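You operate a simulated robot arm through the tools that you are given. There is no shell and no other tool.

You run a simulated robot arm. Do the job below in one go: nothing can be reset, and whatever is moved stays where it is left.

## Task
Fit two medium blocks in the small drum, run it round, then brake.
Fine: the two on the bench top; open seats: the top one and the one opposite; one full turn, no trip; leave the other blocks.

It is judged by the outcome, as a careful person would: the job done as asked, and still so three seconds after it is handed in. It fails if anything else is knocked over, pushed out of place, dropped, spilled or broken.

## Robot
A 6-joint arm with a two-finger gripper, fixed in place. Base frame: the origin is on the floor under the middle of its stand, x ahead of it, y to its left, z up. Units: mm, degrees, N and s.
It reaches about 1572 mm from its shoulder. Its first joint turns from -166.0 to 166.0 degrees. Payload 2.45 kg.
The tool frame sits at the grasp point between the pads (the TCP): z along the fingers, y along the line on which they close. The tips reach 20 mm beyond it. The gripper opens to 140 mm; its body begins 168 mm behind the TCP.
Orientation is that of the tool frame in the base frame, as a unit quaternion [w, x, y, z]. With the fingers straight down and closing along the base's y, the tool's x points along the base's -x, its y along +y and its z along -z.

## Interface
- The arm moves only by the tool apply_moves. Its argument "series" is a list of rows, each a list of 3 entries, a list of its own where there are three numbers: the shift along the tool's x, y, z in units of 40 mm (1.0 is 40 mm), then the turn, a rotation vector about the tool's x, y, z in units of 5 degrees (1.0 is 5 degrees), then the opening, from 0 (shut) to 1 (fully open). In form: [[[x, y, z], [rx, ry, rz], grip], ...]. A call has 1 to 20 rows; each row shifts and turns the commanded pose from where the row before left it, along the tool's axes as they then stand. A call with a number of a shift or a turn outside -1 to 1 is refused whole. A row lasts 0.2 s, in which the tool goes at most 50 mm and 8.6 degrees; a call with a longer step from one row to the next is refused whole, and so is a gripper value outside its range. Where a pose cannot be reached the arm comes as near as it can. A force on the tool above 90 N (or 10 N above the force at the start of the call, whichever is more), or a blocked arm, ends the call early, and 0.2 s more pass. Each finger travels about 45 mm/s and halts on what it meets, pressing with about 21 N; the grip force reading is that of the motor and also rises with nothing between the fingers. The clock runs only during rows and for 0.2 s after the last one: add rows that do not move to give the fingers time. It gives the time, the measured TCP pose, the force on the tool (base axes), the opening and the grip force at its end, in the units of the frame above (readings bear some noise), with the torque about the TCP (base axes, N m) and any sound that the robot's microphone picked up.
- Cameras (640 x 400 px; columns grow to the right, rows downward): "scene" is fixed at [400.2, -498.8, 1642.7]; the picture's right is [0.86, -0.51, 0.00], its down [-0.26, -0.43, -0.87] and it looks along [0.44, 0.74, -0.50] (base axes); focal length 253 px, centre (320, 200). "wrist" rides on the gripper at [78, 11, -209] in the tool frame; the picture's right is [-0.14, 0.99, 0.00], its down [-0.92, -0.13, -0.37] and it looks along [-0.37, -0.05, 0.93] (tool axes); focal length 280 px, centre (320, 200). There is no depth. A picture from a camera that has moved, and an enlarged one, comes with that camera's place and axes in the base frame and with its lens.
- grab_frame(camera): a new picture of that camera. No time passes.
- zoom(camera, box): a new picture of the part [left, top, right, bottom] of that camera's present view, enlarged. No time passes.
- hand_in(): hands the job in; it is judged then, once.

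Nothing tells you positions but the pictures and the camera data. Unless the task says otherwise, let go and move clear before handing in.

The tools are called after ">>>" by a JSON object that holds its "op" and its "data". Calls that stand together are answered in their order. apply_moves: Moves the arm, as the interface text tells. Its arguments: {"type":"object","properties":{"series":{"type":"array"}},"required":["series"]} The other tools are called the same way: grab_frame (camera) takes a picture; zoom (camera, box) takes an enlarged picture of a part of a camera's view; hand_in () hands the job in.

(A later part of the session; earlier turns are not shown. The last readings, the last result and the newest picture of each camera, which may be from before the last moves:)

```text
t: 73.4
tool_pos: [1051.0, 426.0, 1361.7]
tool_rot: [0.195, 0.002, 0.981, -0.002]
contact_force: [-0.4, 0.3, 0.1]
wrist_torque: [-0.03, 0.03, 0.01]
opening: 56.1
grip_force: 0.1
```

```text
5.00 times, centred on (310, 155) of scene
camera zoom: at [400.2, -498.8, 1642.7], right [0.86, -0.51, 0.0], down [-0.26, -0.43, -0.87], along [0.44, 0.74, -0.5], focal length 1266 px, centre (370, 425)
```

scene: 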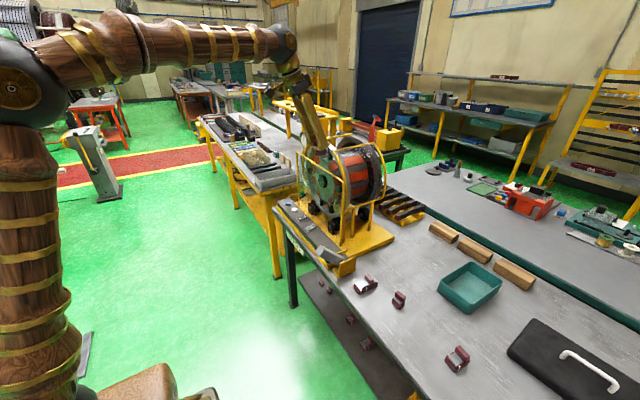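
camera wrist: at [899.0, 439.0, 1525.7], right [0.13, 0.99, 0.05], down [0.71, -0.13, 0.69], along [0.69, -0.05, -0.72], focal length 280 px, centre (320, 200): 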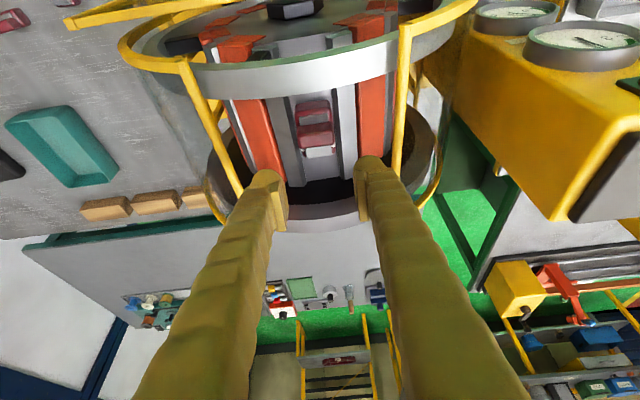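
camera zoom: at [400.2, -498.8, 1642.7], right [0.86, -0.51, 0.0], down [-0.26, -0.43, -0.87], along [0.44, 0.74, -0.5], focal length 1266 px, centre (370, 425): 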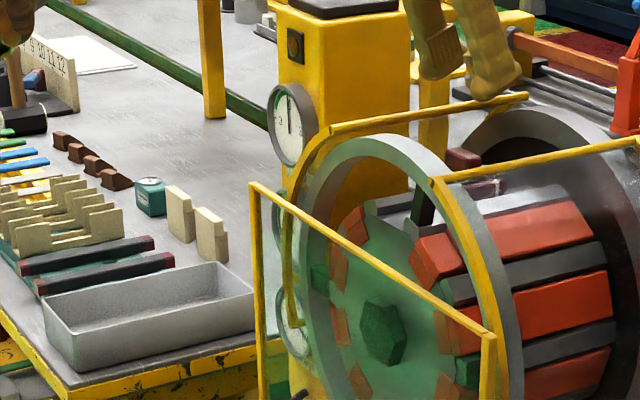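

The Balance needle appears to have shifted. I'll back out over the ring and get a clear look at the gauges.

>>> {"op": "apply_moves", "data": {"series": [[[0.924, 0, -0.381], [0, 0, 0], 0.4], [[0.924, 0, -0.381], [0, 0, 0], 0.4], [[0.924, 0, -0.381], [0, 0, 0], 0.4], [[0.924, 0, -0.381], [0, 0, 0], 0.4], [[0.924, 0, -0.381], [0, 0, 0], 0.4], [[0.924, 0.3, -0.381], [0, 0, 0], 0.4], [[0.924, 0.3, -0.381], [0, 0, 0], 0.4], [[0.924, 0.3, -0.381], [0, 0, 0], 0.4], [[0, 0.3, 0], [0, -0.9, 0], 0.4], [[0, 0.3, 0], [0, -0.9, 0], 0.4], [[0, 0.3, 0], [0, -0.9, 0], 0.4], [[0, 0.3, 0], [0, -0.9, 0], 0.4]]}}

>>> {"op": "grab_frame", "data": {"camera": "wrist"}}

>>> {"op": "zoom", "data": {"camera": "wrist", "box": [400, 100, 560, 260]}}

```text
t: 76.0
tool_pos: [732.7, 512.3, 1362.6]
tool_rot: [0.346, 0.0, 0.938, -0.001]
contact_force: [-0.1, -0.4, 0.5]
wrist_torque: [-0.02, 0.0, -0.01]
opening: 55.9
grip_force: 0.1
```

```text
taken
camera wrist: at [535.2, 524.5, 1469.8], right [0.11, 0.99, 0.09], down [0.46, -0.13, 0.88], along [0.88, -0.05, -0.47], focal length 280 px, centre (320, 200)
```

wrist: 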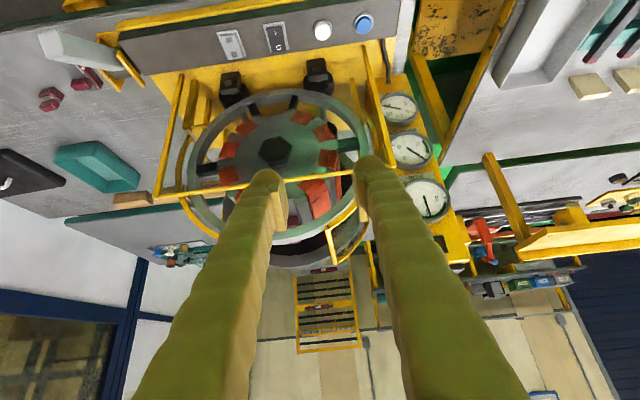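

```text
2.50 times, centred on (480, 180) of wrist
camera zoom: at [535.2, 524.5, 1469.8], right [0.11, 0.99, 0.09], down [0.46, -0.13, 0.88], along [0.88, -0.05, -0.47], focal length 701 px, centre (-80, 250)
```

zoom: 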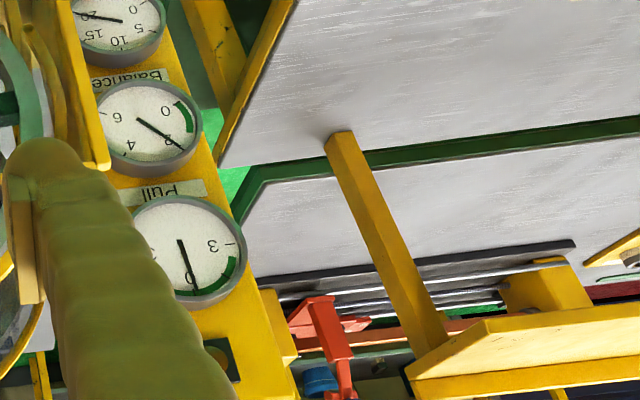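

Clear view now: Charge 20, Pull 0, Balance about 2+ (green ends about 1). Zooming for a precise reading.

>>> {"op": "zoom", "data": {"camera": "wrist", "box": [378, 120, 448, 180]}}

>>> {"op": "zoom", "data": {"camera": "wrist", "box": [370, 80, 440, 130]}}

>>> {"op": "zoom", "data": {"camera": "wrist", "box": [395, 165, 475, 265]}}

>>> {"op": "zoom", "data": {"camera": "wrist", "box": [270, 150, 370, 240]}}

```text
6.67 times, centred on (413, 150) of wrist
camera zoom: at [535.2, 524.5, 1469.8], right [0.11, 0.99, 0.09], down [0.46, -0.13, 0.88], along [0.88, -0.05, -0.47], focal length 1869 px, centre (-300, 533)
```

zoom: 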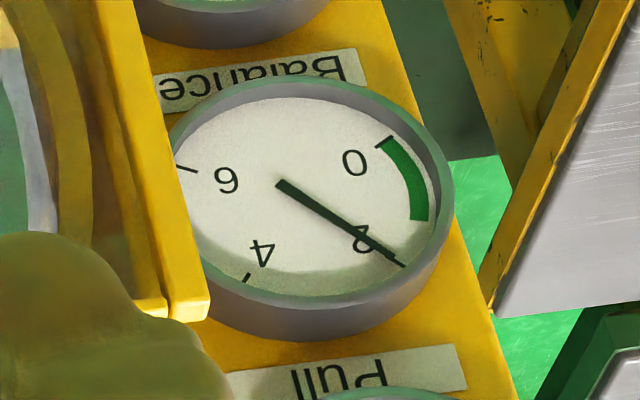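

```text
8.00 times, centred on (405, 105) of wrist
camera zoom: at [535.2, 524.5, 1469.8], right [0.11, 0.99, 0.09], down [0.46, -0.13, 0.88], along [0.88, -0.05, -0.47], focal length 2243 px, centre (-360, 960)
```

zoom: 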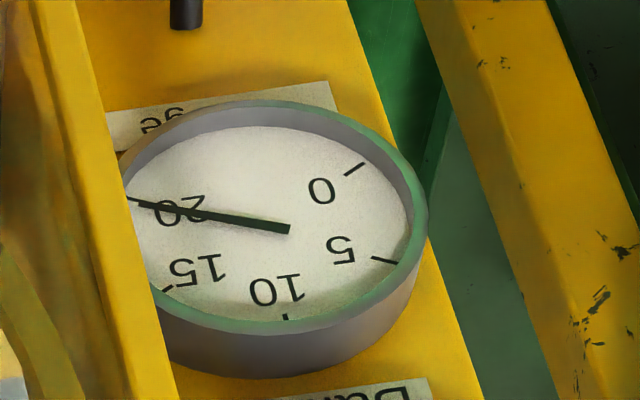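

```text
4.00 times, centred on (435, 215) of wrist
camera zoom: at [535.2, 524.5, 1469.8], right [0.11, 0.99, 0.09], down [0.46, -0.13, 0.88], along [0.88, -0.05, -0.47], focal length 1122 px, centre (-140, 140)
```

zoom: 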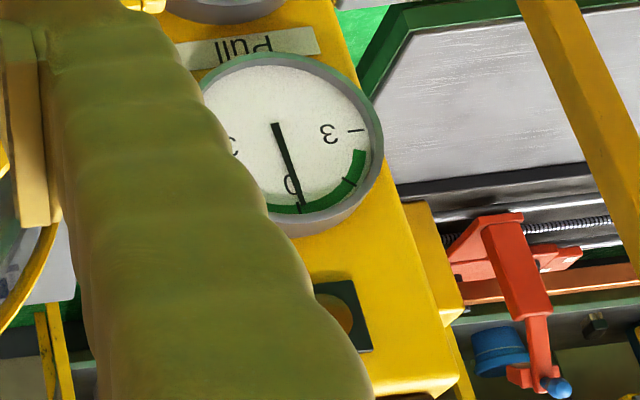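

```text
4.44 times, centred on (320, 195) of wrist
camera zoom: at [535.2, 524.5, 1469.8], right [0.11, 0.99, 0.09], down [0.46, -0.13, 0.88], along [0.88, -0.05, -0.47], focal length 1246 px, centre (320, 222)
```

zoom: 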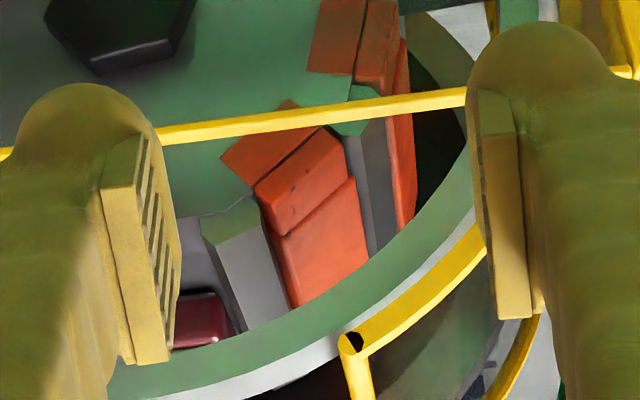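

One block gives Balance = 2.0 with Pull 0, so the machine registers it. Before any inching I want to know whether the seat actually holds the block, so I'll return, grip the bar and do a gentle pull test.

>>> {"op": "apply_moves", "data": {"series": [[[0, -0.3, 0], [0, 0.9, 0], 0.4], [[0, -0.3, 0], [0, 0.9, 0], 0.4], [[0, -0.3, 0], [0, 0.9, 0], 0.4], [[0, -0.3, 0], [0, 0.9, 0], 0.4], [[-0.924, -0.3, 0.381], [0, 0, 0], 0.4], [[-0.924, -0.3, 0.381], [0, 0, 0], 0.4], [[-0.924, -0.3, 0.381], [0, 0, 0], 0.4], [[-0.924, 0, 0.381], [0, 0, 0], 0.4], [[-0.924, 0, 0.381], [0, 0, 0], 0.4], [[-0.924, 0, 0.381], [0, 0, 0], 0.4], [[-0.924, 0, 0.381], [0, 0, 0], 0.4], [[-0.924, 0, 0.381], [0, 0, 0], 0.4], [[0, 0, 0], [0, 0, 0], 0.4]]}}

>>> {"op": "zoom", "data": {"camera": "wrist", "box": [250, 70, 400, 220]}}

```text
t: 78.8
tool_pos: [1051.7, 426.6, 1363.6]
tool_rot: [0.194, 0.001, 0.981, -0.002]
contact_force: [1.1, -0.2, 0.3]
wrist_torque: [0.01, 0.02, 0.0]
opening: 56.0
grip_force: 0.0
```

```text
2.67 times, centred on (325, 145) of wrist
camera zoom: at [899.2, 438.3, 1526.5], right [0.13, 0.99, 0.05], down [0.71, -0.13, 0.69], along [0.69, -0.06, -0.72], focal length 748 px, centre (307, 347)
```

zoom: 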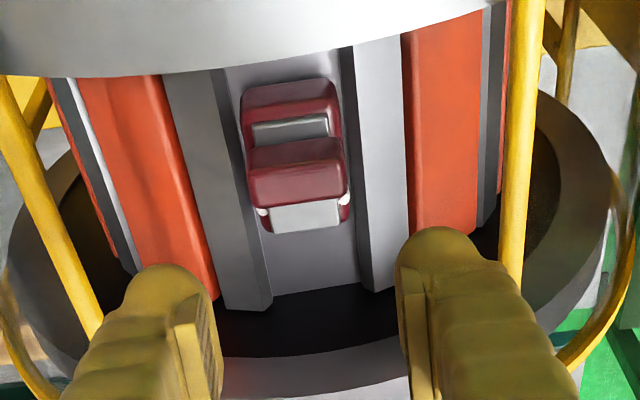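

Lowering around the bar again and closing for the pull test.

>>> {"op": "apply_moves", "data": {"series": [[[0.286, 0, 0.693], [0, 0, 0], 0.4], [[0.286, 0, 0.693], [0, 0, 0], 0.4], [[0.19, 0, 0.462], [0, 0, 0], 0.4], [[0.0855, 0, 0.208], [0, 0, 0], 0.4], [[0, 0, 0], [0, 0, 0], 0.1], [[0, 0, 0], [0, 0, 0], 0.1], [[0, 0, 0], [0, 0, 0], 0.1]]}}

>>> {"op": "apply_moves", "data": {"series": [[[-0.0095, 0, -0.0231], [0, 0, 0], 0.1], [[-0.0095, 0, -0.0231], [0, 0, 0], 0.1]]}}

>>> {"op": "apply_moves", "data": {"series": [[[-0.0095, 0, -0.0231], [0, 0, 0], 0.1], [[-0.0095, 0, -0.0231], [0, 0, 0], 0.1]]}}

```text
t: 80.4
tool_pos: [1052.4, 426.3, 1274.8]
tool_rot: [0.194, 0.001, 0.981, -0.001]
contact_force: [-1.7, 0.5, 0.4]
wrist_torque: [0.0, 0.14, 0.0]
opening: 39.1
grip_force: 21.0
```

```text
t: 81.0
tool_pos: [1052.4, 427.1, 1273.1]
tool_rot: [0.194, 0.001, 0.981, -0.002]
contact_force: [1.0, 0.2, -11.2]
wrist_torque: [0.03, 0.16, -0.01]
opening: 39.1
grip_force: 21.2
```

```text
t: 81.6
tool_pos: [1053.0, 426.4, 1279.2]
tool_rot: [0.194, 0.001, 0.981, -0.001]
contact_force: [4.0, 2.4, -1.2]
wrist_torque: [0.07, -0.24, 0.06]
opening: 37.1
grip_force: 21.6
```

The pull reached about 11 N (nearly twice the block's weight) and the fingers slipped rather than lifting it, so the seat seems to hold it. Checking visually.

>>> {"op": "zoom", "data": {"camera": "wrist", "box": [250, 70, 400, 220]}}

>>> {"op": "zoom", "data": {"camera": "scene", "box": [310, 120, 370, 180]}}

```text
2.67 times, centred on (325, 145) of wrist
camera zoom: at [898.9, 438.9, 1441.9], right [0.13, 0.99, 0.05], down [0.71, -0.13, 0.69], along [0.69, -0.05, -0.72], focal length 748 px, centre (307, 347)
```

zoom: 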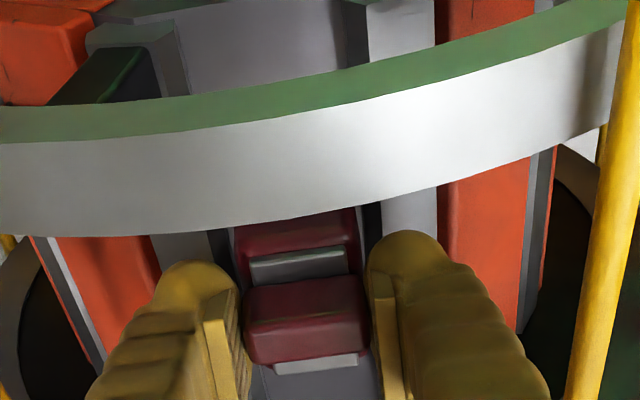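

```text
6.67 times, centred on (340, 150) of scene
camera zoom: at [400.2, -498.8, 1642.7], right [0.86, -0.51, 0.0], down [-0.26, -0.43, -0.87], along [0.44, 0.74, -0.5], focal length 1688 px, centre (187, 533)
```

zoom: 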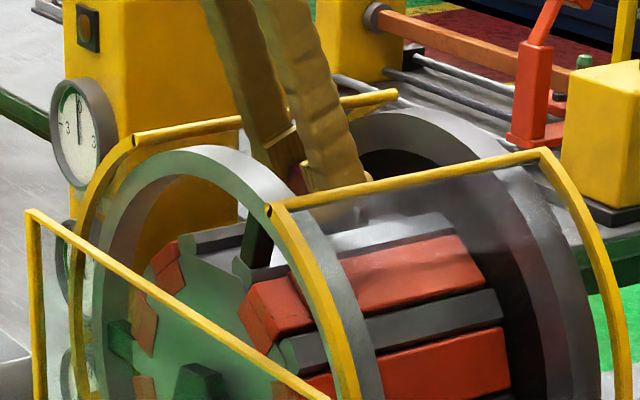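

Reading forces at rest to see whether the block is free in the grip or still held.

>>> {"op": "apply_moves", "data": {"series": [[[0, 0, 0], [0, 0, 0], 0.1], [[0, 0, 0], [0, 0, 0], 0.1], [[0, 0, 0], [0, 0, 0], 0.1]]}}

>>> {"op": "apply_moves", "data": {"series": [[[-0.0095, 0, -0.0231], [0, 0, 0], 0.1], [[-0.0095, 0, -0.0231], [0, 0, 0], 0.1]]}}

>>> {"op": "zoom", "data": {"camera": "wrist", "box": [250, 70, 400, 220]}}

```text
t: 82.4
tool_pos: [1052.4, 427.3, 1279.2]
tool_rot: [0.195, 0.0, 0.981, -0.001]
contact_force: [9.6, 4.2, 7.9]
wrist_torque: [0.17, -0.59, 0.06]
opening: 37.4
grip_force: 21.0
```

```text
t: 83.0
tool_pos: [1052.5, 426.2, 1279.0]
tool_rot: [0.194, 0.001, 0.981, -0.002]
contact_force: [6.3, 3.5, -0.4]
wrist_torque: [0.15, -0.26, 0.03]
opening: 37.3
grip_force: 21.2
```

```text
2.67 times, centred on (325, 145) of wrist
camera zoom: at [899.2, 438.9, 1442.3], right [0.13, 0.99, 0.05], down [0.71, -0.13, 0.69], along [0.69, -0.06, -0.72], focal length 748 px, centre (307, 347)
```

zoom: 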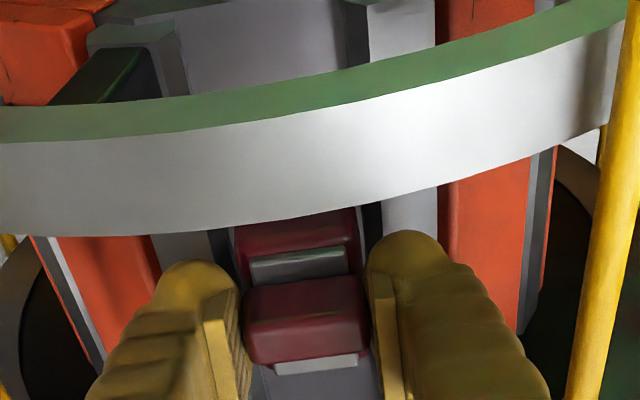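

The block seems to have been drawn partly up and is resting against the seat again. I'll press it back down as before and release, then inspect closely.

>>> {"op": "apply_moves", "data": {"series": [[[0.0143, 0, 0.0347], [0, 0, 0], 0.1], [[0.0143, 0, 0.0347], [0, 0, 0], 0.1], [[0.0143, 0, 0.0347], [0, 0, 0], 0.1]]}}

>>> {"op": "apply_moves", "data": {"series": [[[0.0143, 0, 0.0347], [0, 0, 0], 0.1], [[0.0143, 0, 0.0347], [0, 0, 0], 0.1]]}}

>>> {"op": "zoom", "data": {"camera": "wrist", "box": [250, 70, 400, 220]}}

```text
t: 83.8
tool_pos: [1052.1, 426.9, 1277.5]
tool_rot: [0.196, 0.001, 0.981, -0.001]
contact_force: [-3.6, 2.1, 32.1]
wrist_torque: [0.12, -0.14, 0.01]
opening: 37.8
grip_force: 21.0
```

```text
t: 84.4
tool_pos: [1052.5, 426.7, 1271.6]
tool_rot: [0.194, 0.001, 0.981, -0.001]
contact_force: [-3.5, -0.3, 15.4]
wrist_torque: [-0.05, 0.04, -0.04]
opening: 39.5
grip_force: 21.3
```

```text
2.67 times, centred on (325, 145) of wrist
camera zoom: at [899.1, 439.0, 1434.4], right [0.13, 0.99, 0.05], down [0.71, -0.13, 0.69], along [0.69, -0.06, -0.72], focal length 748 px, centre (307, 347)
```

zoom: 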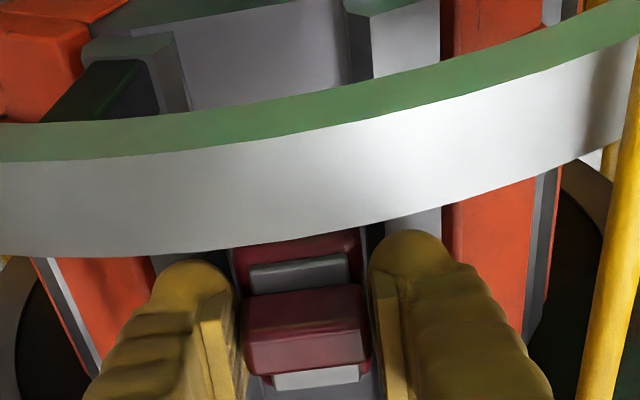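

The same thing repeats: the pads pop over the slightly wider base, so the block itself is staying put on the floor. I'll repeat the pull in finer steps to see whether it lifts at its own weight or is really held.

>>> {"op": "apply_moves", "data": {"series": [[[-0.019, 0, -0.0462], [0, 0, 0], 0.1], [[-0.0095, 0, -0.0231], [0, 0, 0], 0.1]]}}

>>> {"op": "apply_moves", "data": {"series": [[[-0.0095, 0, -0.0231], [0, 0, 0], 0.1], [[-0.0095, 0, -0.0231], [0, 0, 0], 0.1]]}}

>>> {"op": "apply_moves", "data": {"series": [[[-0.0095, 0, -0.0231], [0, 0, 0], 0.1], [[-0.0095, 0, -0.0231], [0, 0, 0], 0.1]]}}

>>> {"op": "apply_moves", "data": {"series": [[[-0.0095, 0, -0.0231], [0, 0, 0], 0.1], [[-0.0095, 0, -0.0231], [0, 0, 0], 0.1]]}}

>>> {"op": "zoom", "data": {"camera": "wrist", "box": [250, 70, 400, 220]}}

```text
t: 85.0
tool_pos: [1052.9, 425.9, 1270.6]
tool_rot: [0.192, 0.001, 0.981, -0.003]
contact_force: [-3.3, -0.9, -11.9]
wrist_torque: [-0.01, 0.27, -0.06]
opening: 39.2
grip_force: 21.0
```

```text
t: 85.6
tool_pos: [1050.9, 426.3, 1278.8]
tool_rot: [0.196, 0.0, 0.981, -0.001]
contact_force: [1.2, -0.5, 0.3]
wrist_torque: [-0.04, -0.07, -0.04]
opening: 37.0
grip_force: 21.3
```

```text
t: 86.2
tool_pos: [1051.9, 425.6, 1277.3]
tool_rot: [0.194, 0.002, 0.981, -0.002]
contact_force: [0.6, -0.9, -0.6]
wrist_torque: [-0.08, -0.03, 0.0]
opening: 37.1
grip_force: 21.0
```

```text
t: 86.8
tool_pos: [1053.5, 427.3, 1279.4]
tool_rot: [0.194, 0.001, 0.981, -0.002]
contact_force: [-2.1, -2.7, -11.6]
wrist_torque: [-0.12, 0.25, 0.03]
opening: 37.4
grip_force: 21.1
```

```text
2.67 times, centred on (325, 145) of wrist
camera zoom: at [899.7, 439.5, 1442.8], right [0.13, 0.99, 0.05], down [0.71, -0.13, 0.69], along [0.69, -0.06, -0.72], focal length 748 px, centre (307, 347)
```

zoom: 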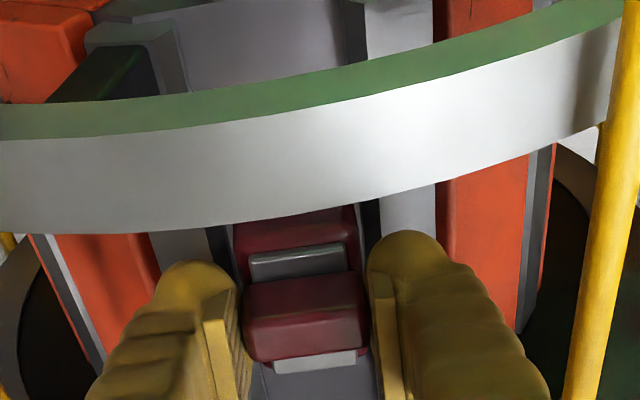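

The block does not lift at 11.6 N (its weight is only about 6 N), so the seat does hold it. A little more pull to confirm the margin.

>>> {"op": "apply_moves", "data": {"series": [[[-0.0095, 0, -0.0231], [0, 0, 0], 0.1], [[-0.0095, 0, -0.0231], [0, 0, 0], 0.1]]}}

>>> {"op": "apply_moves", "data": {"series": [[[-0.0095, 0, -0.0231], [0, 0, 0], 0.1], [[-0.0095, 0, -0.0231], [0, 0, 0], 0.1]]}}

>>> {"op": "zoom", "data": {"camera": "wrist", "box": [250, 70, 400, 220]}}

```text
t: 87.4
tool_pos: [1053.0, 426.7, 1281.4]
tool_rot: [0.195, 0.0, 0.981, -0.002]
contact_force: [1.0, -0.8, -14.9]
wrist_torque: [0.0, 0.07, -0.04]
opening: 37.2
grip_force: 21.3
```

```text
t: 88.0
tool_pos: [1053.0, 427.3, 1284.9]
tool_rot: [0.194, 0.001, 0.981, -0.002]
contact_force: [2.4, 0.7, -14.8]
wrist_torque: [-0.05, 0.05, 0.04]
opening: 37.1
grip_force: 21.2
```

```text
2.67 times, centred on (325, 145) of wrist
camera zoom: at [899.9, 439.1, 1447.3], right [0.13, 0.99, 0.05], down [0.71, -0.13, 0.69], along [0.69, -0.06, -0.72], focal length 748 px, centre (307, 347)
```

zoom: 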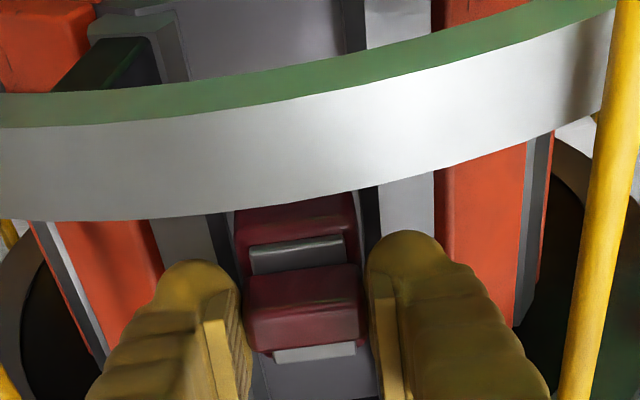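

The pull saturated at ~15 N with the fingers sliding, so the seat holds block 1 with more than its weight. Releasing, retreating and heading to the white button to inch half a turn while watching the Pull gauge and lamp.

>>> {"op": "apply_moves", "data": {"series": [[[0, 0, 0], [0, 0, 0], 0.4], [[0, 0, 0], [0, 0, 0], 0.4], [[0, 0, 0], [0, 0, 0], 0.4], [[-0.286, 0, -0.693], [0, 0, 0], 0.4], [[-0.286, 0, -0.693], [0, 0, 0], 0.4], [[-0.19, 0, -0.462], [0, 0, 0], 0.4], [[0.924, 0, -0.381], [0, 0, 0], 0.4], [[0.924, 0, -0.381], [0, 0, 0], 0.4], [[0.924, 0, -0.381], [0, 0, 0], 0.4], [[0.924, 0, -0.381], [0, 0, 0], 0.4], [[0.924, 0.3, -0.381], [0, 0, 0], 0.2], [[0.924, 0.5, -0.381], [0, 0, 0], 0], [[0.924, 0.5, -0.381], [0, -0.5, 0], 0], [[0, 0.5, 0], [0, -0.5, 0], 0], [[0, 0.5, 0], [0, -0.5, 0], 0]]}}

>>> {"op": "grab_frame", "data": {"camera": "wrist"}}

>>> {"op": "zoom", "data": {"camera": "scene", "box": [290, 110, 390, 200]}}

```text
t: 91.2
tool_pos: [773.4, 519.3, 1365.1]
tool_rot: [0.26, 0.001, 0.966, -0.002]
contact_force: [0.0, 0.4, -0.4]
wrist_torque: [0.0, -0.01, 0.0]
opening: 0.0
grip_force: 21.0
```

```text
taken
camera wrist: at [599.6, 531.9, 1506.3], right [0.12, 0.99, 0.07], down [0.61, -0.13, 0.78], along [0.78, -0.06, -0.62], focal length 280 px, centre (320, 200)
```

wrist: 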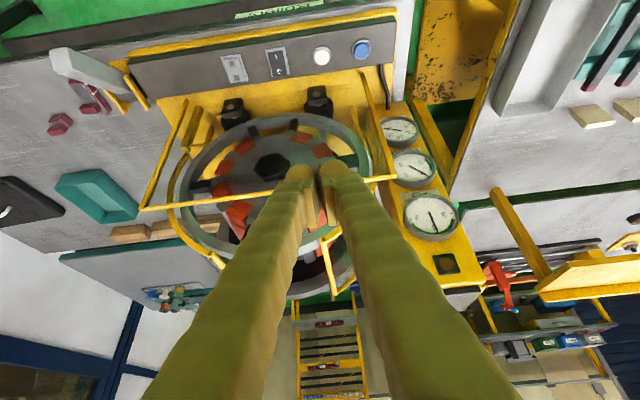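

```text
4.44 times, centred on (340, 155) of scene
camera zoom: at [400.2, -498.8, 1642.7], right [0.86, -0.51, 0.0], down [-0.26, -0.43, -0.87], along [0.44, 0.74, -0.5], focal length 1126 px, centre (231, 400)
```

zoom: 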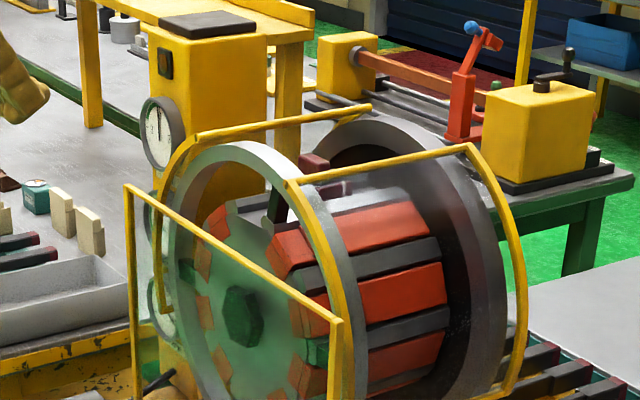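

Descending to the white button.

>>> {"op": "apply_moves", "data": {"series": [[[0.302, 0.02, 0.951], [0, 0, 0], 0], [[0.302, 0.02, 0.951], [0, 0, 0], 0], [[0.302, 0.02, 0.951], [0, 0, 0], 0], [[0.302, 0.02, 0.951], [0, 0, 0], 0], [[0.302, 0.02, 0.951], [0, 0, 0], 0], [[0.302, 0.02, 0.951], [0, 0, 0], 0], [[0.302, 0.02, 0.951], [0, 0, 0], 0], [[0.302, 0.02, 0.951], [0, 0, 0], 0], [[0.302, 0.02, 0.951], [0, 0, 0], 0], [[0.302, 0.02, 0.951], [0, 0, 0], 0], [[0.075, 0, 0.13], [0, 0, 0], 0], [[0.075, 0, 0.13], [0, 0, 0], 0]]}}

>>> {"op": "zoom", "data": {"camera": "wrist", "box": [260, 110, 400, 200]}}

>>> {"op": "grab_frame", "data": {"camera": "wrist"}}

>>> {"op": "zoom", "data": {"camera": "scene", "box": [290, 110, 390, 200]}}

```text
t: 93.8
tool_pos: [857.6, 525.7, 961.9]
tool_rot: [0.258, 0.001, 0.966, -0.001]
contact_force: [0.6, -0.8, -0.5]
wrist_torque: [-0.03, -0.04, 0.0]
opening: 0.0
grip_force: 21.1
```

```text
4.44 times, centred on (330, 155) of wrist
camera zoom: at [683.9, 538.1, 1104.0], right [0.12, 0.99, 0.07], down [0.61, -0.13, 0.78], along [0.78, -0.05, -0.62], focal length 1246 px, centre (276, 400)
```

zoom: 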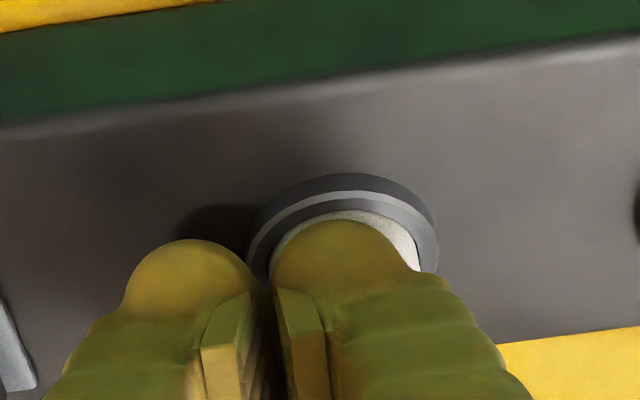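

```text
taken
camera wrist: at [683.9, 538.1, 1104.0], right [0.12, 0.99, 0.07], down [0.61, -0.13, 0.78], along [0.78, -0.05, -0.62], focal length 280 px, centre (320, 200)
```

wrist: 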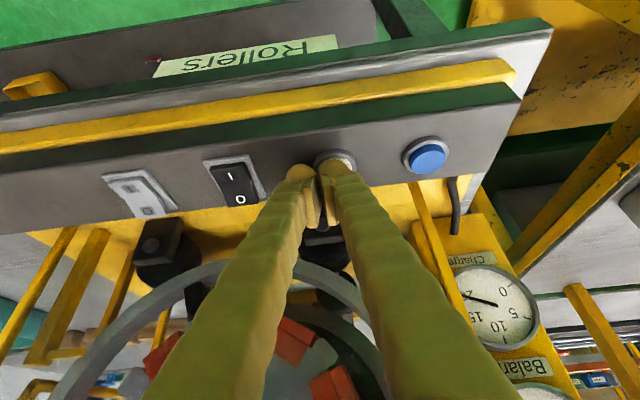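

```text
4.44 times, centred on (340, 155) of scene
camera zoom: at [400.2, -498.8, 1642.7], right [0.86, -0.51, 0.0], down [-0.26, -0.43, -0.87], along [0.44, 0.74, -0.5], focal length 1126 px, centre (231, 400)
```

zoom: 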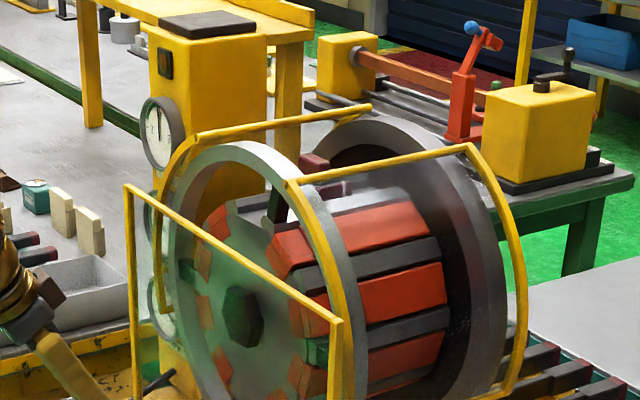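

Ready above the white button. I'll do one short inch (well under a second), release, and check lamp, Pull and the block.

>>> {"op": "apply_moves", "data": {"series": [[[0.0375, 0, 0.065], [0, 0, 0], 0], [[0.0375, 0, 0.065], [0, 0, 0], 0], [[0.0375, 0, 0.065], [0, 0, 0], 0], [[0.03, 0, 0.053], [0, 0, 0], 0], [[-0.125, 0, -0.2165], [0, 0, 0], 0]]}}

>>> {"op": "zoom", "data": {"camera": "scene", "box": [290, 110, 390, 200]}}

>>> {"op": "zoom", "data": {"camera": "scene", "box": [300, 110, 330, 145]}}

>>> {"op": "zoom", "data": {"camera": "wrist", "box": [430, 240, 600, 400]}}

```text
t: 95.0
tool_pos: [857.0, 525.4, 959.6]
tool_rot: [0.258, 0.0, 0.966, -0.001]
contact_force: [0.3, 0.4, -0.8]
wrist_torque: [0.04, 0.01, 0.02]
opening: 0.1
grip_force: 21.1
heard: click
```

```text
4.44 times, centred on (340, 155) of scene
camera zoom: at [400.2, -498.8, 1642.7], right [0.86, -0.51, 0.0], down [-0.26, -0.43, -0.87], along [0.44, 0.74, -0.5], focal length 1126 px, centre (231, 400)
```

zoom: 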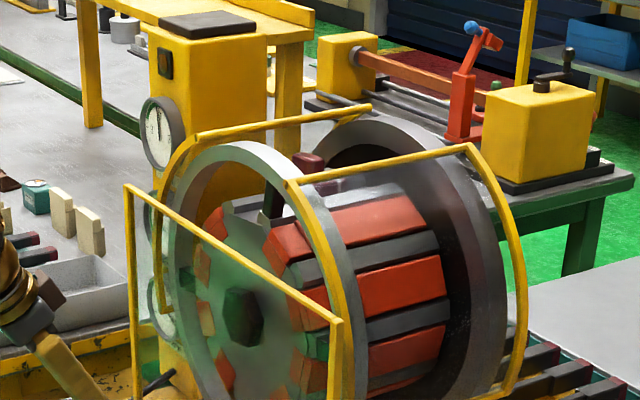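

```text
11.43 times, centred on (315, 128) of scene
camera zoom: at [400.2, -498.8, 1642.7], right [0.86, -0.51, 0.0], down [-0.26, -0.43, -0.87], along [0.44, 0.74, -0.5], focal length 2894 px, centre (377, 1029)
```

zoom: 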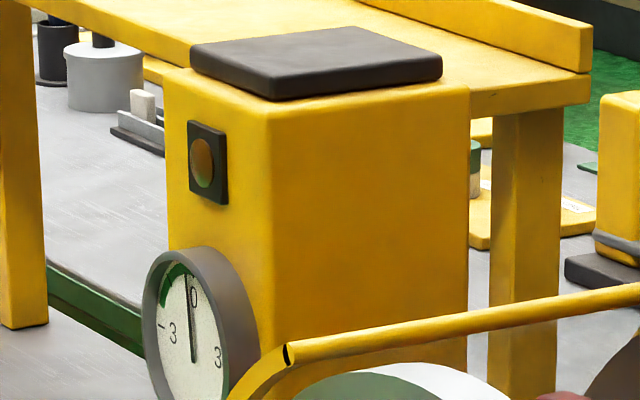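

```text
2.50 times, centred on (515, 320) of wrist
camera zoom: at [683.7, 538.3, 1102.0], right [0.12, 0.99, 0.06], down [0.61, -0.13, 0.78], along [0.78, -0.06, -0.62], focal length 701 px, centre (-168, -100)
```

zoom: 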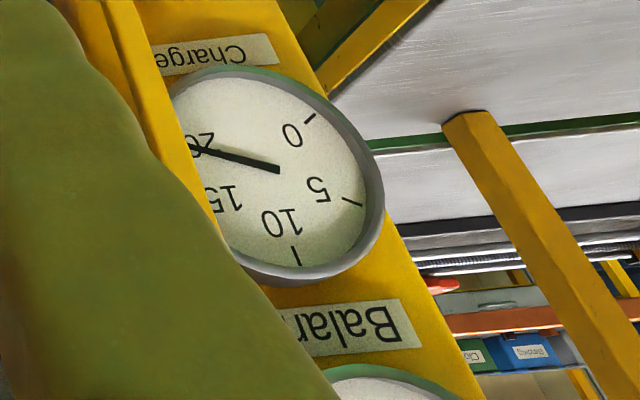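

No trip, lamp dark, Pull about zero. Holding the white button for a longer spell while monitoring.

>>> {"op": "apply_moves", "data": {"series": [[[0.0375, 0, 0.065], [0, 0, 0], 0], [[0.0375, 0, 0.065], [0, 0, 0], 0], [[0.0375, 0, 0.065], [0, 0, 0], 0], [[0, 0, 0], [0, 0, 0], 0], [[0, 0, 0], [0, 0, 0], 0], [[0, 0, 0], [0, 0, 0], 0], [[0, 0, 0], [0, 0, 0], 0]]}}

>>> {"op": "zoom", "data": {"camera": "scene", "box": [290, 110, 390, 200]}}

>>> {"op": "zoom", "data": {"camera": "scene", "box": [300, 110, 330, 145]}}

```text
t: 96.6
tool_pos: [857.9, 526.3, 952.2]
tool_rot: [0.259, 0.002, 0.966, -0.001]
contact_force: [3.1, -1.1, 19.2]
wrist_torque: [0.16, -0.01, -0.01]
opening: 0.2
grip_force: 21.3
heard: click
```

```text
4.44 times, centred on (340, 155) of scene
camera zoom: at [400.2, -498.8, 1642.7], right [0.86, -0.51, 0.0], down [-0.26, -0.43, -0.87], along [0.44, 0.74, -0.5], focal length 1126 px, centre (231, 400)
```

zoom: 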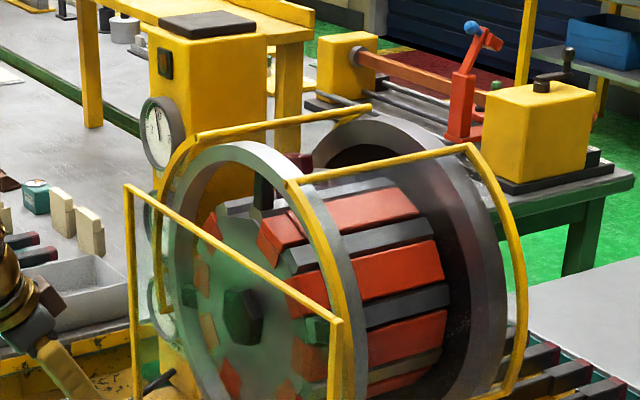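

```text
11.43 times, centred on (315, 128) of scene
camera zoom: at [400.2, -498.8, 1642.7], right [0.86, -0.51, 0.0], down [-0.26, -0.43, -0.87], along [0.44, 0.74, -0.5], focal length 2894 px, centre (377, 1029)
```

zoom: 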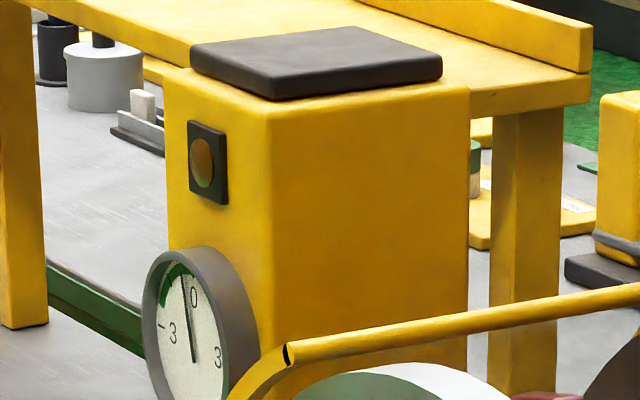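

Pull has moved slightly negative as expected from the off-centre weight, well inside green. Continuing to hold.

>>> {"op": "apply_moves", "data": {"series": [[[0, 0, 0], [0, 0, 0], 0], [[0, 0, 0], [0, 0, 0], 0], [[0, 0, 0], [0, 0, 0], 0], [[0, 0, 0], [0, 0, 0], 0], [[0, 0, 0], [0, 0, 0], 0], [[0, 0, 0], [0, 0, 0], 0], [[0, 0, 0], [0, 0, 0], 0], [[0, 0, 0], [0, 0, 0], 0]]}}

>>> {"op": "zoom", "data": {"camera": "scene", "box": [290, 110, 390, 200]}}

>>> {"op": "zoom", "data": {"camera": "scene", "box": [300, 110, 330, 145]}}

```text
t: 98.4
tool_pos: [857.0, 524.8, 952.3]
tool_rot: [0.26, 0.001, 0.966, -0.001]
contact_force: [3.9, 1.9, 23.8]
wrist_torque: [0.3, 0.04, -0.06]
opening: 0.0
grip_force: 21.2
```

```text
4.44 times, centred on (340, 155) of scene
camera zoom: at [400.2, -498.8, 1642.7], right [0.86, -0.51, 0.0], down [-0.26, -0.43, -0.87], along [0.44, 0.74, -0.5], focal length 1126 px, centre (231, 400)
```

zoom: 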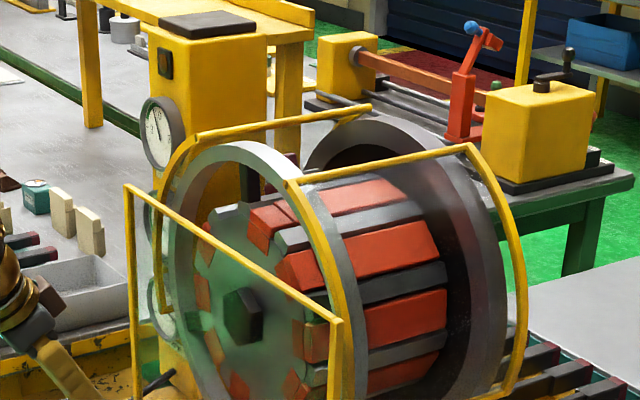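

```text
11.43 times, centred on (315, 128) of scene
camera zoom: at [400.2, -498.8, 1642.7], right [0.86, -0.51, 0.0], down [-0.26, -0.43, -0.87], along [0.44, 0.74, -0.5], focal length 2894 px, centre (377, 1029)
```

zoom: 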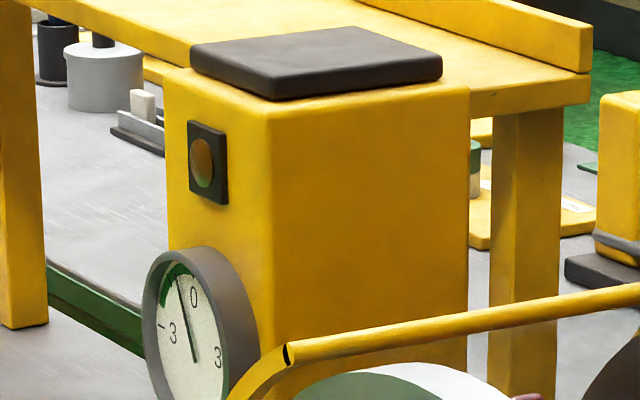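

Pull about -1 at roughly 30°, matching expectation (peak should be 2 at 90°, inside green). Continuing.

>>> {"op": "apply_moves", "data": {"series": [[[0, 0, 0], [0, 0, 0], 0], [[0, 0, 0], [0, 0, 0], 0], [[0, 0, 0], [0, 0, 0], 0], [[0, 0, 0], [0, 0, 0], 0], [[0, 0, 0], [0, 0, 0], 0], [[0, 0, 0], [0, 0, 0], 0], [[0, 0, 0], [0, 0, 0], 0], [[0, 0, 0], [0, 0, 0], 0], [[0, 0, 0], [0, 0, 0], 0], [[0, 0, 0], [0, 0, 0], 0], [[0, 0, 0], [0, 0, 0], 0], [[0, 0, 0], [0, 0, 0], 0]]}}

>>> {"op": "zoom", "data": {"camera": "scene", "box": [290, 110, 390, 200]}}

>>> {"op": "zoom", "data": {"camera": "scene", "box": [300, 110, 330, 145]}}

```text
t: 101.0
tool_pos: [856.4, 525.9, 952.5]
tool_rot: [0.258, 0.001, 0.966, -0.002]
contact_force: [0.2, 1.5, 25.6]
wrist_torque: [0.27, 0.14, 0.0]
opening: 0.0
grip_force: 22.0
```

```text
4.44 times, centred on (340, 155) of scene
camera zoom: at [400.2, -498.8, 1642.7], right [0.86, -0.51, 0.0], down [-0.26, -0.43, -0.87], along [0.44, 0.74, -0.5], focal length 1126 px, centre (231, 400)
```

zoom: 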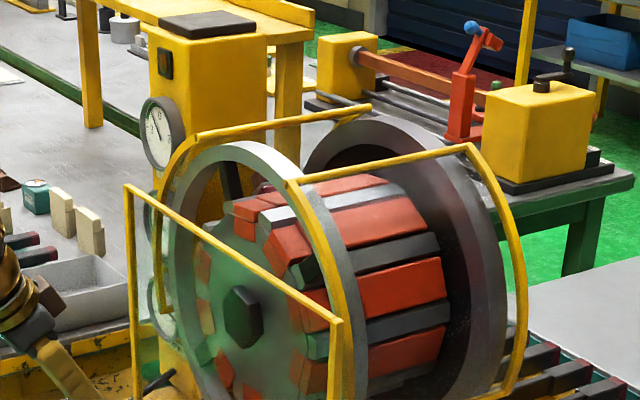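

```text
11.43 times, centred on (315, 128) of scene
camera zoom: at [400.2, -498.8, 1642.7], right [0.86, -0.51, 0.0], down [-0.26, -0.43, -0.87], along [0.44, 0.74, -0.5], focal length 2894 px, centre (377, 1029)
```

zoom: 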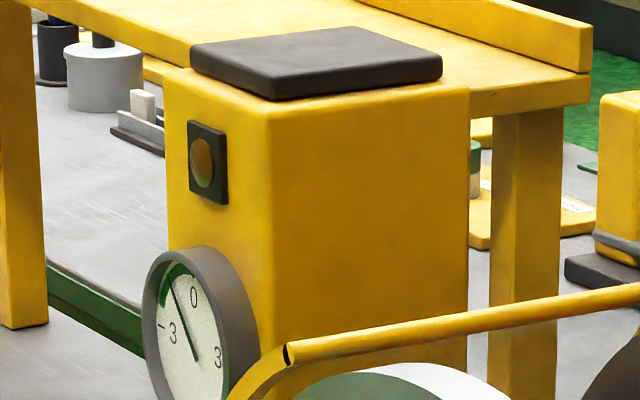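

Steady. Continuing to hold; about a quarter turn coming up.

>>> {"op": "apply_moves", "data": {"series": [[[0, 0, 0], [0, 0, 0], 0], [[0, 0, 0], [0, 0, 0], 0], [[0, 0, 0], [0, 0, 0], 0], [[0, 0, 0], [0, 0, 0], 0], [[0, 0, 0], [0, 0, 0], 0], [[0, 0, 0], [0, 0, 0], 0], [[0, 0, 0], [0, 0, 0], 0], [[0, 0, 0], [0, 0, 0], 0], [[0, 0, 0], [0, 0, 0], 0], [[0, 0, 0], [0, 0, 0], 0], [[0, 0, 0], [0, 0, 0], 0], [[0, 0, 0], [0, 0, 0], 0], [[0, 0, 0], [0, 0, 0], 0], [[0, 0, 0], [0, 0, 0], 0], [[0, 0, 0], [0, 0, 0], 0]]}}

>>> {"op": "zoom", "data": {"camera": "scene", "box": [290, 110, 390, 200]}}

>>> {"op": "zoom", "data": {"camera": "scene", "box": [300, 110, 330, 145]}}

>>> {"op": "grab_frame", "data": {"camera": "wrist"}}

```text
t: 104.2
tool_pos: [857.3, 527.4, 952.7]
tool_rot: [0.258, 0.001, 0.966, -0.002]
contact_force: [-0.6, 0.2, 24.3]
wrist_torque: [0.23, 0.13, 0.0]
opening: 0.3
grip_force: 21.2
```

```text
4.44 times, centred on (340, 155) of scene
camera zoom: at [400.2, -498.8, 1642.7], right [0.86, -0.51, 0.0], down [-0.26, -0.43, -0.87], along [0.44, 0.74, -0.5], focal length 1126 px, centre (231, 400)
```

zoom: 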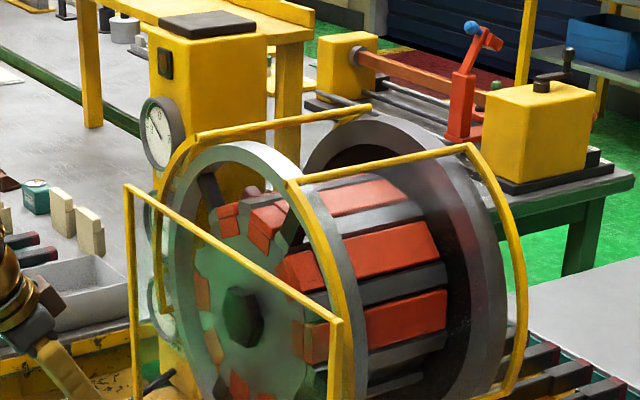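

```text
11.43 times, centred on (315, 128) of scene
camera zoom: at [400.2, -498.8, 1642.7], right [0.86, -0.51, 0.0], down [-0.26, -0.43, -0.87], along [0.44, 0.74, -0.5], focal length 2894 px, centre (377, 1029)
```

zoom: 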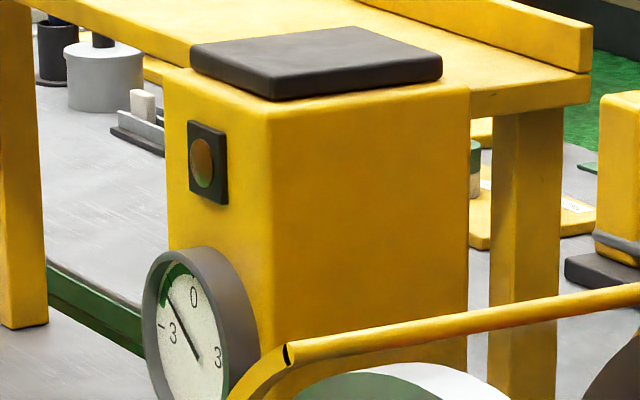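

```text
taken
camera wrist: at [683.9, 538.5, 1094.5], right [0.12, 0.99, 0.07], down [0.61, -0.13, 0.78], along [0.78, -0.05, -0.62], focal length 280 px, centre (320, 200)
```

wrist: 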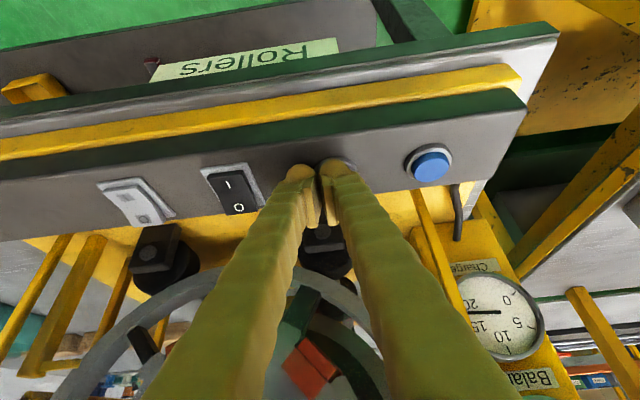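

The Charge needle seems to have dropped a little with running. Zooming to measure it, since a full turn will still be needed.

>>> {"op": "zoom", "data": {"camera": "wrist", "box": [440, 250, 560, 370]}}

>>> {"op": "zoom", "data": {"camera": "scene", "box": [300, 135, 350, 215]}}

```text
3.33 times, centred on (500, 310) of wrist
camera zoom: at [683.9, 538.5, 1094.5], right [0.12, 0.99, 0.07], down [0.61, -0.13, 0.78], along [0.78, -0.05, -0.62], focal length 935 px, centre (-280, -167)
```

zoom: 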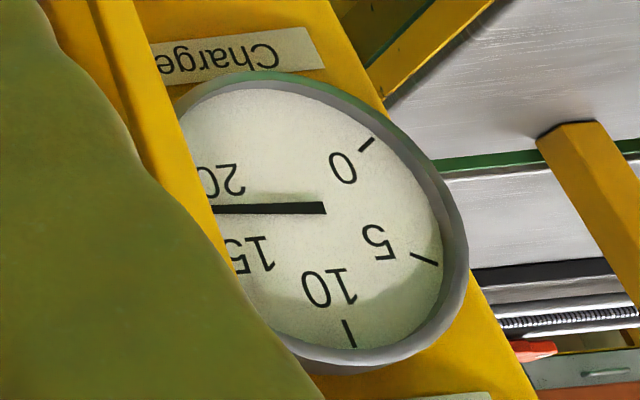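

```text
5.00 times, centred on (325, 175) of scene
camera zoom: at [400.2, -498.8, 1642.7], right [0.86, -0.51, 0.0], down [-0.26, -0.43, -0.87], along [0.44, 0.74, -0.5], focal length 1266 px, centre (295, 325)
```

zoom: 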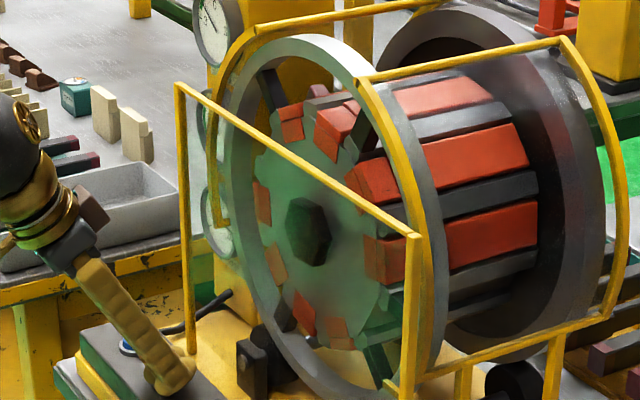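

Charge about 18 — ample. Pull is near -2 at around a quarter turn and still in green; continuing past the quarter point.

>>> {"op": "apply_moves", "data": {"series": [[[0, 0, 0], [0, 0, 0], 0], [[0, 0, 0], [0, 0, 0], 0], [[0, 0, 0], [0, 0, 0], 0], [[0, 0, 0], [0, 0, 0], 0], [[0, 0, 0], [0, 0, 0], 0], [[0, 0, 0], [0, 0, 0], 0], [[0, 0, 0], [0, 0, 0], 0], [[0, 0, 0], [0, 0, 0], 0], [[0, 0, 0], [0, 0, 0], 0], [[0, 0, 0], [0, 0, 0], 0]]}}

>>> {"op": "zoom", "data": {"camera": "scene", "box": [290, 120, 390, 210]}}

>>> {"op": "zoom", "data": {"camera": "scene", "box": [300, 110, 330, 145]}}

```text
t: 106.4
tool_pos: [857.4, 524.7, 952.3]
tool_rot: [0.259, 0.001, 0.966, -0.002]
contact_force: [-0.1, -0.3, 25.1]
wrist_torque: [0.19, 0.15, 0.0]
opening: 0.0
grip_force: 22.0
```

```text
4.44 times, centred on (340, 165) of scene
camera zoom: at [400.2, -498.8, 1642.7], right [0.86, -0.51, 0.0], down [-0.26, -0.43, -0.87], along [0.44, 0.74, -0.5], focal length 1126 px, centre (231, 356)
```

zoom: 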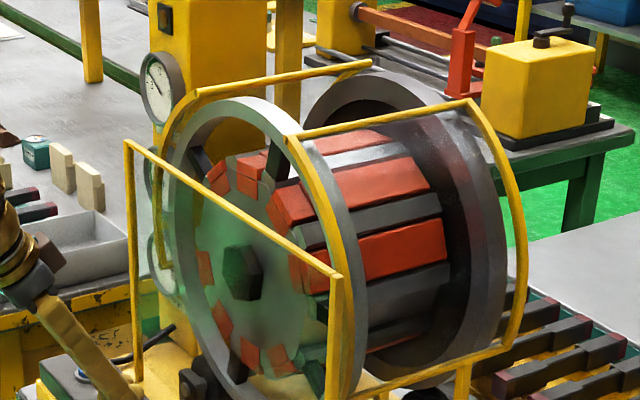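

```text
11.43 times, centred on (315, 128) of scene
camera zoom: at [400.2, -498.8, 1642.7], right [0.86, -0.51, 0.0], down [-0.26, -0.43, -0.87], along [0.44, 0.74, -0.5], focal length 2894 px, centre (377, 1029)
```

zoom: 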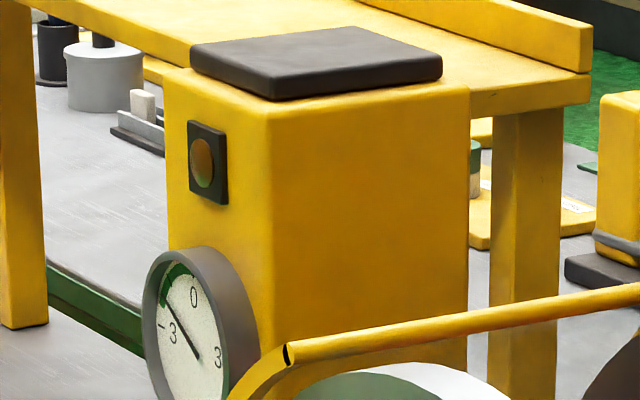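

Around 75–80° so far with Pull steady near -2 and no trip. Continuing.

>>> {"op": "apply_moves", "data": {"series": [[[0, 0, 0], [0, 0, 0], 0], [[0, 0, 0], [0, 0, 0], 0], [[0, 0, 0], [0, 0, 0], 0], [[0, 0, 0], [0, 0, 0], 0], [[0, 0, 0], [0, 0, 0], 0], [[0, 0, 0], [0, 0, 0], 0], [[0, 0, 0], [0, 0, 0], 0], [[0, 0, 0], [0, 0, 0], 0], [[0, 0, 0], [0, 0, 0], 0], [[0, 0, 0], [0, 0, 0], 0], [[0, 0, 0], [0, 0, 0], 0], [[0, 0, 0], [0, 0, 0], 0], [[0, 0, 0], [0, 0, 0], 0], [[0, 0, 0], [0, 0, 0], 0], [[0, 0, 0], [0, 0, 0], 0]]}}

>>> {"op": "zoom", "data": {"camera": "scene", "box": [290, 120, 390, 210]}}

>>> {"op": "zoom", "data": {"camera": "scene", "box": [300, 110, 330, 145]}}

>>> {"op": "zoom", "data": {"camera": "wrist", "box": [440, 250, 560, 370]}}

```text
t: 109.6
tool_pos: [857.3, 524.6, 953.1]
tool_rot: [0.259, 0.002, 0.966, -0.001]
contact_force: [-0.7, 0.1, 25.7]
wrist_torque: [0.25, 0.13, 0.01]
opening: 0.0
grip_force: 20.7
```

```text
4.44 times, centred on (340, 165) of scene
camera zoom: at [400.2, -498.8, 1642.7], right [0.86, -0.51, 0.0], down [-0.26, -0.43, -0.87], along [0.44, 0.74, -0.5], focal length 1126 px, centre (231, 356)
```

zoom: 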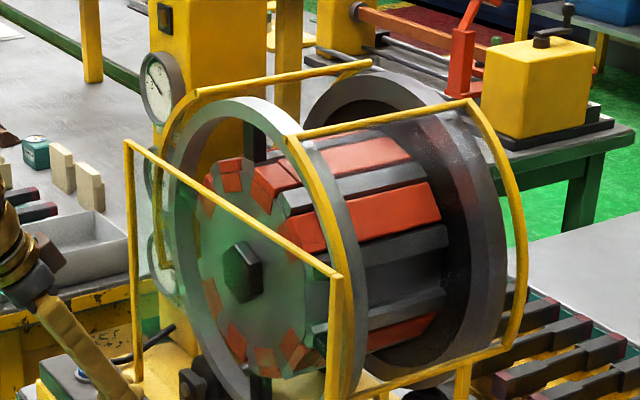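

```text
11.43 times, centred on (315, 128) of scene
camera zoom: at [400.2, -498.8, 1642.7], right [0.86, -0.51, 0.0], down [-0.26, -0.43, -0.87], along [0.44, 0.74, -0.5], focal length 2894 px, centre (377, 1029)
```

zoom: 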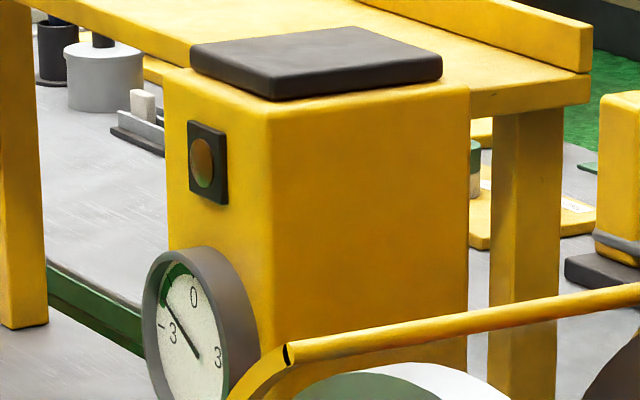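

```text
3.33 times, centred on (500, 310) of wrist
camera zoom: at [683.9, 538.6, 1094.5], right [0.12, 0.99, 0.07], down [0.61, -0.13, 0.78], along [0.78, -0.05, -0.62], focal length 935 px, centre (-280, -167)
```

zoom: 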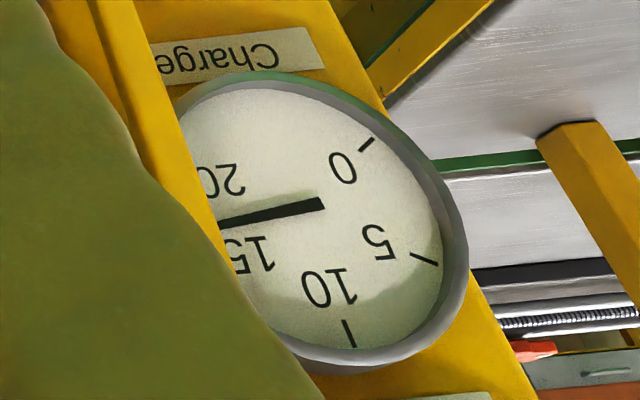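

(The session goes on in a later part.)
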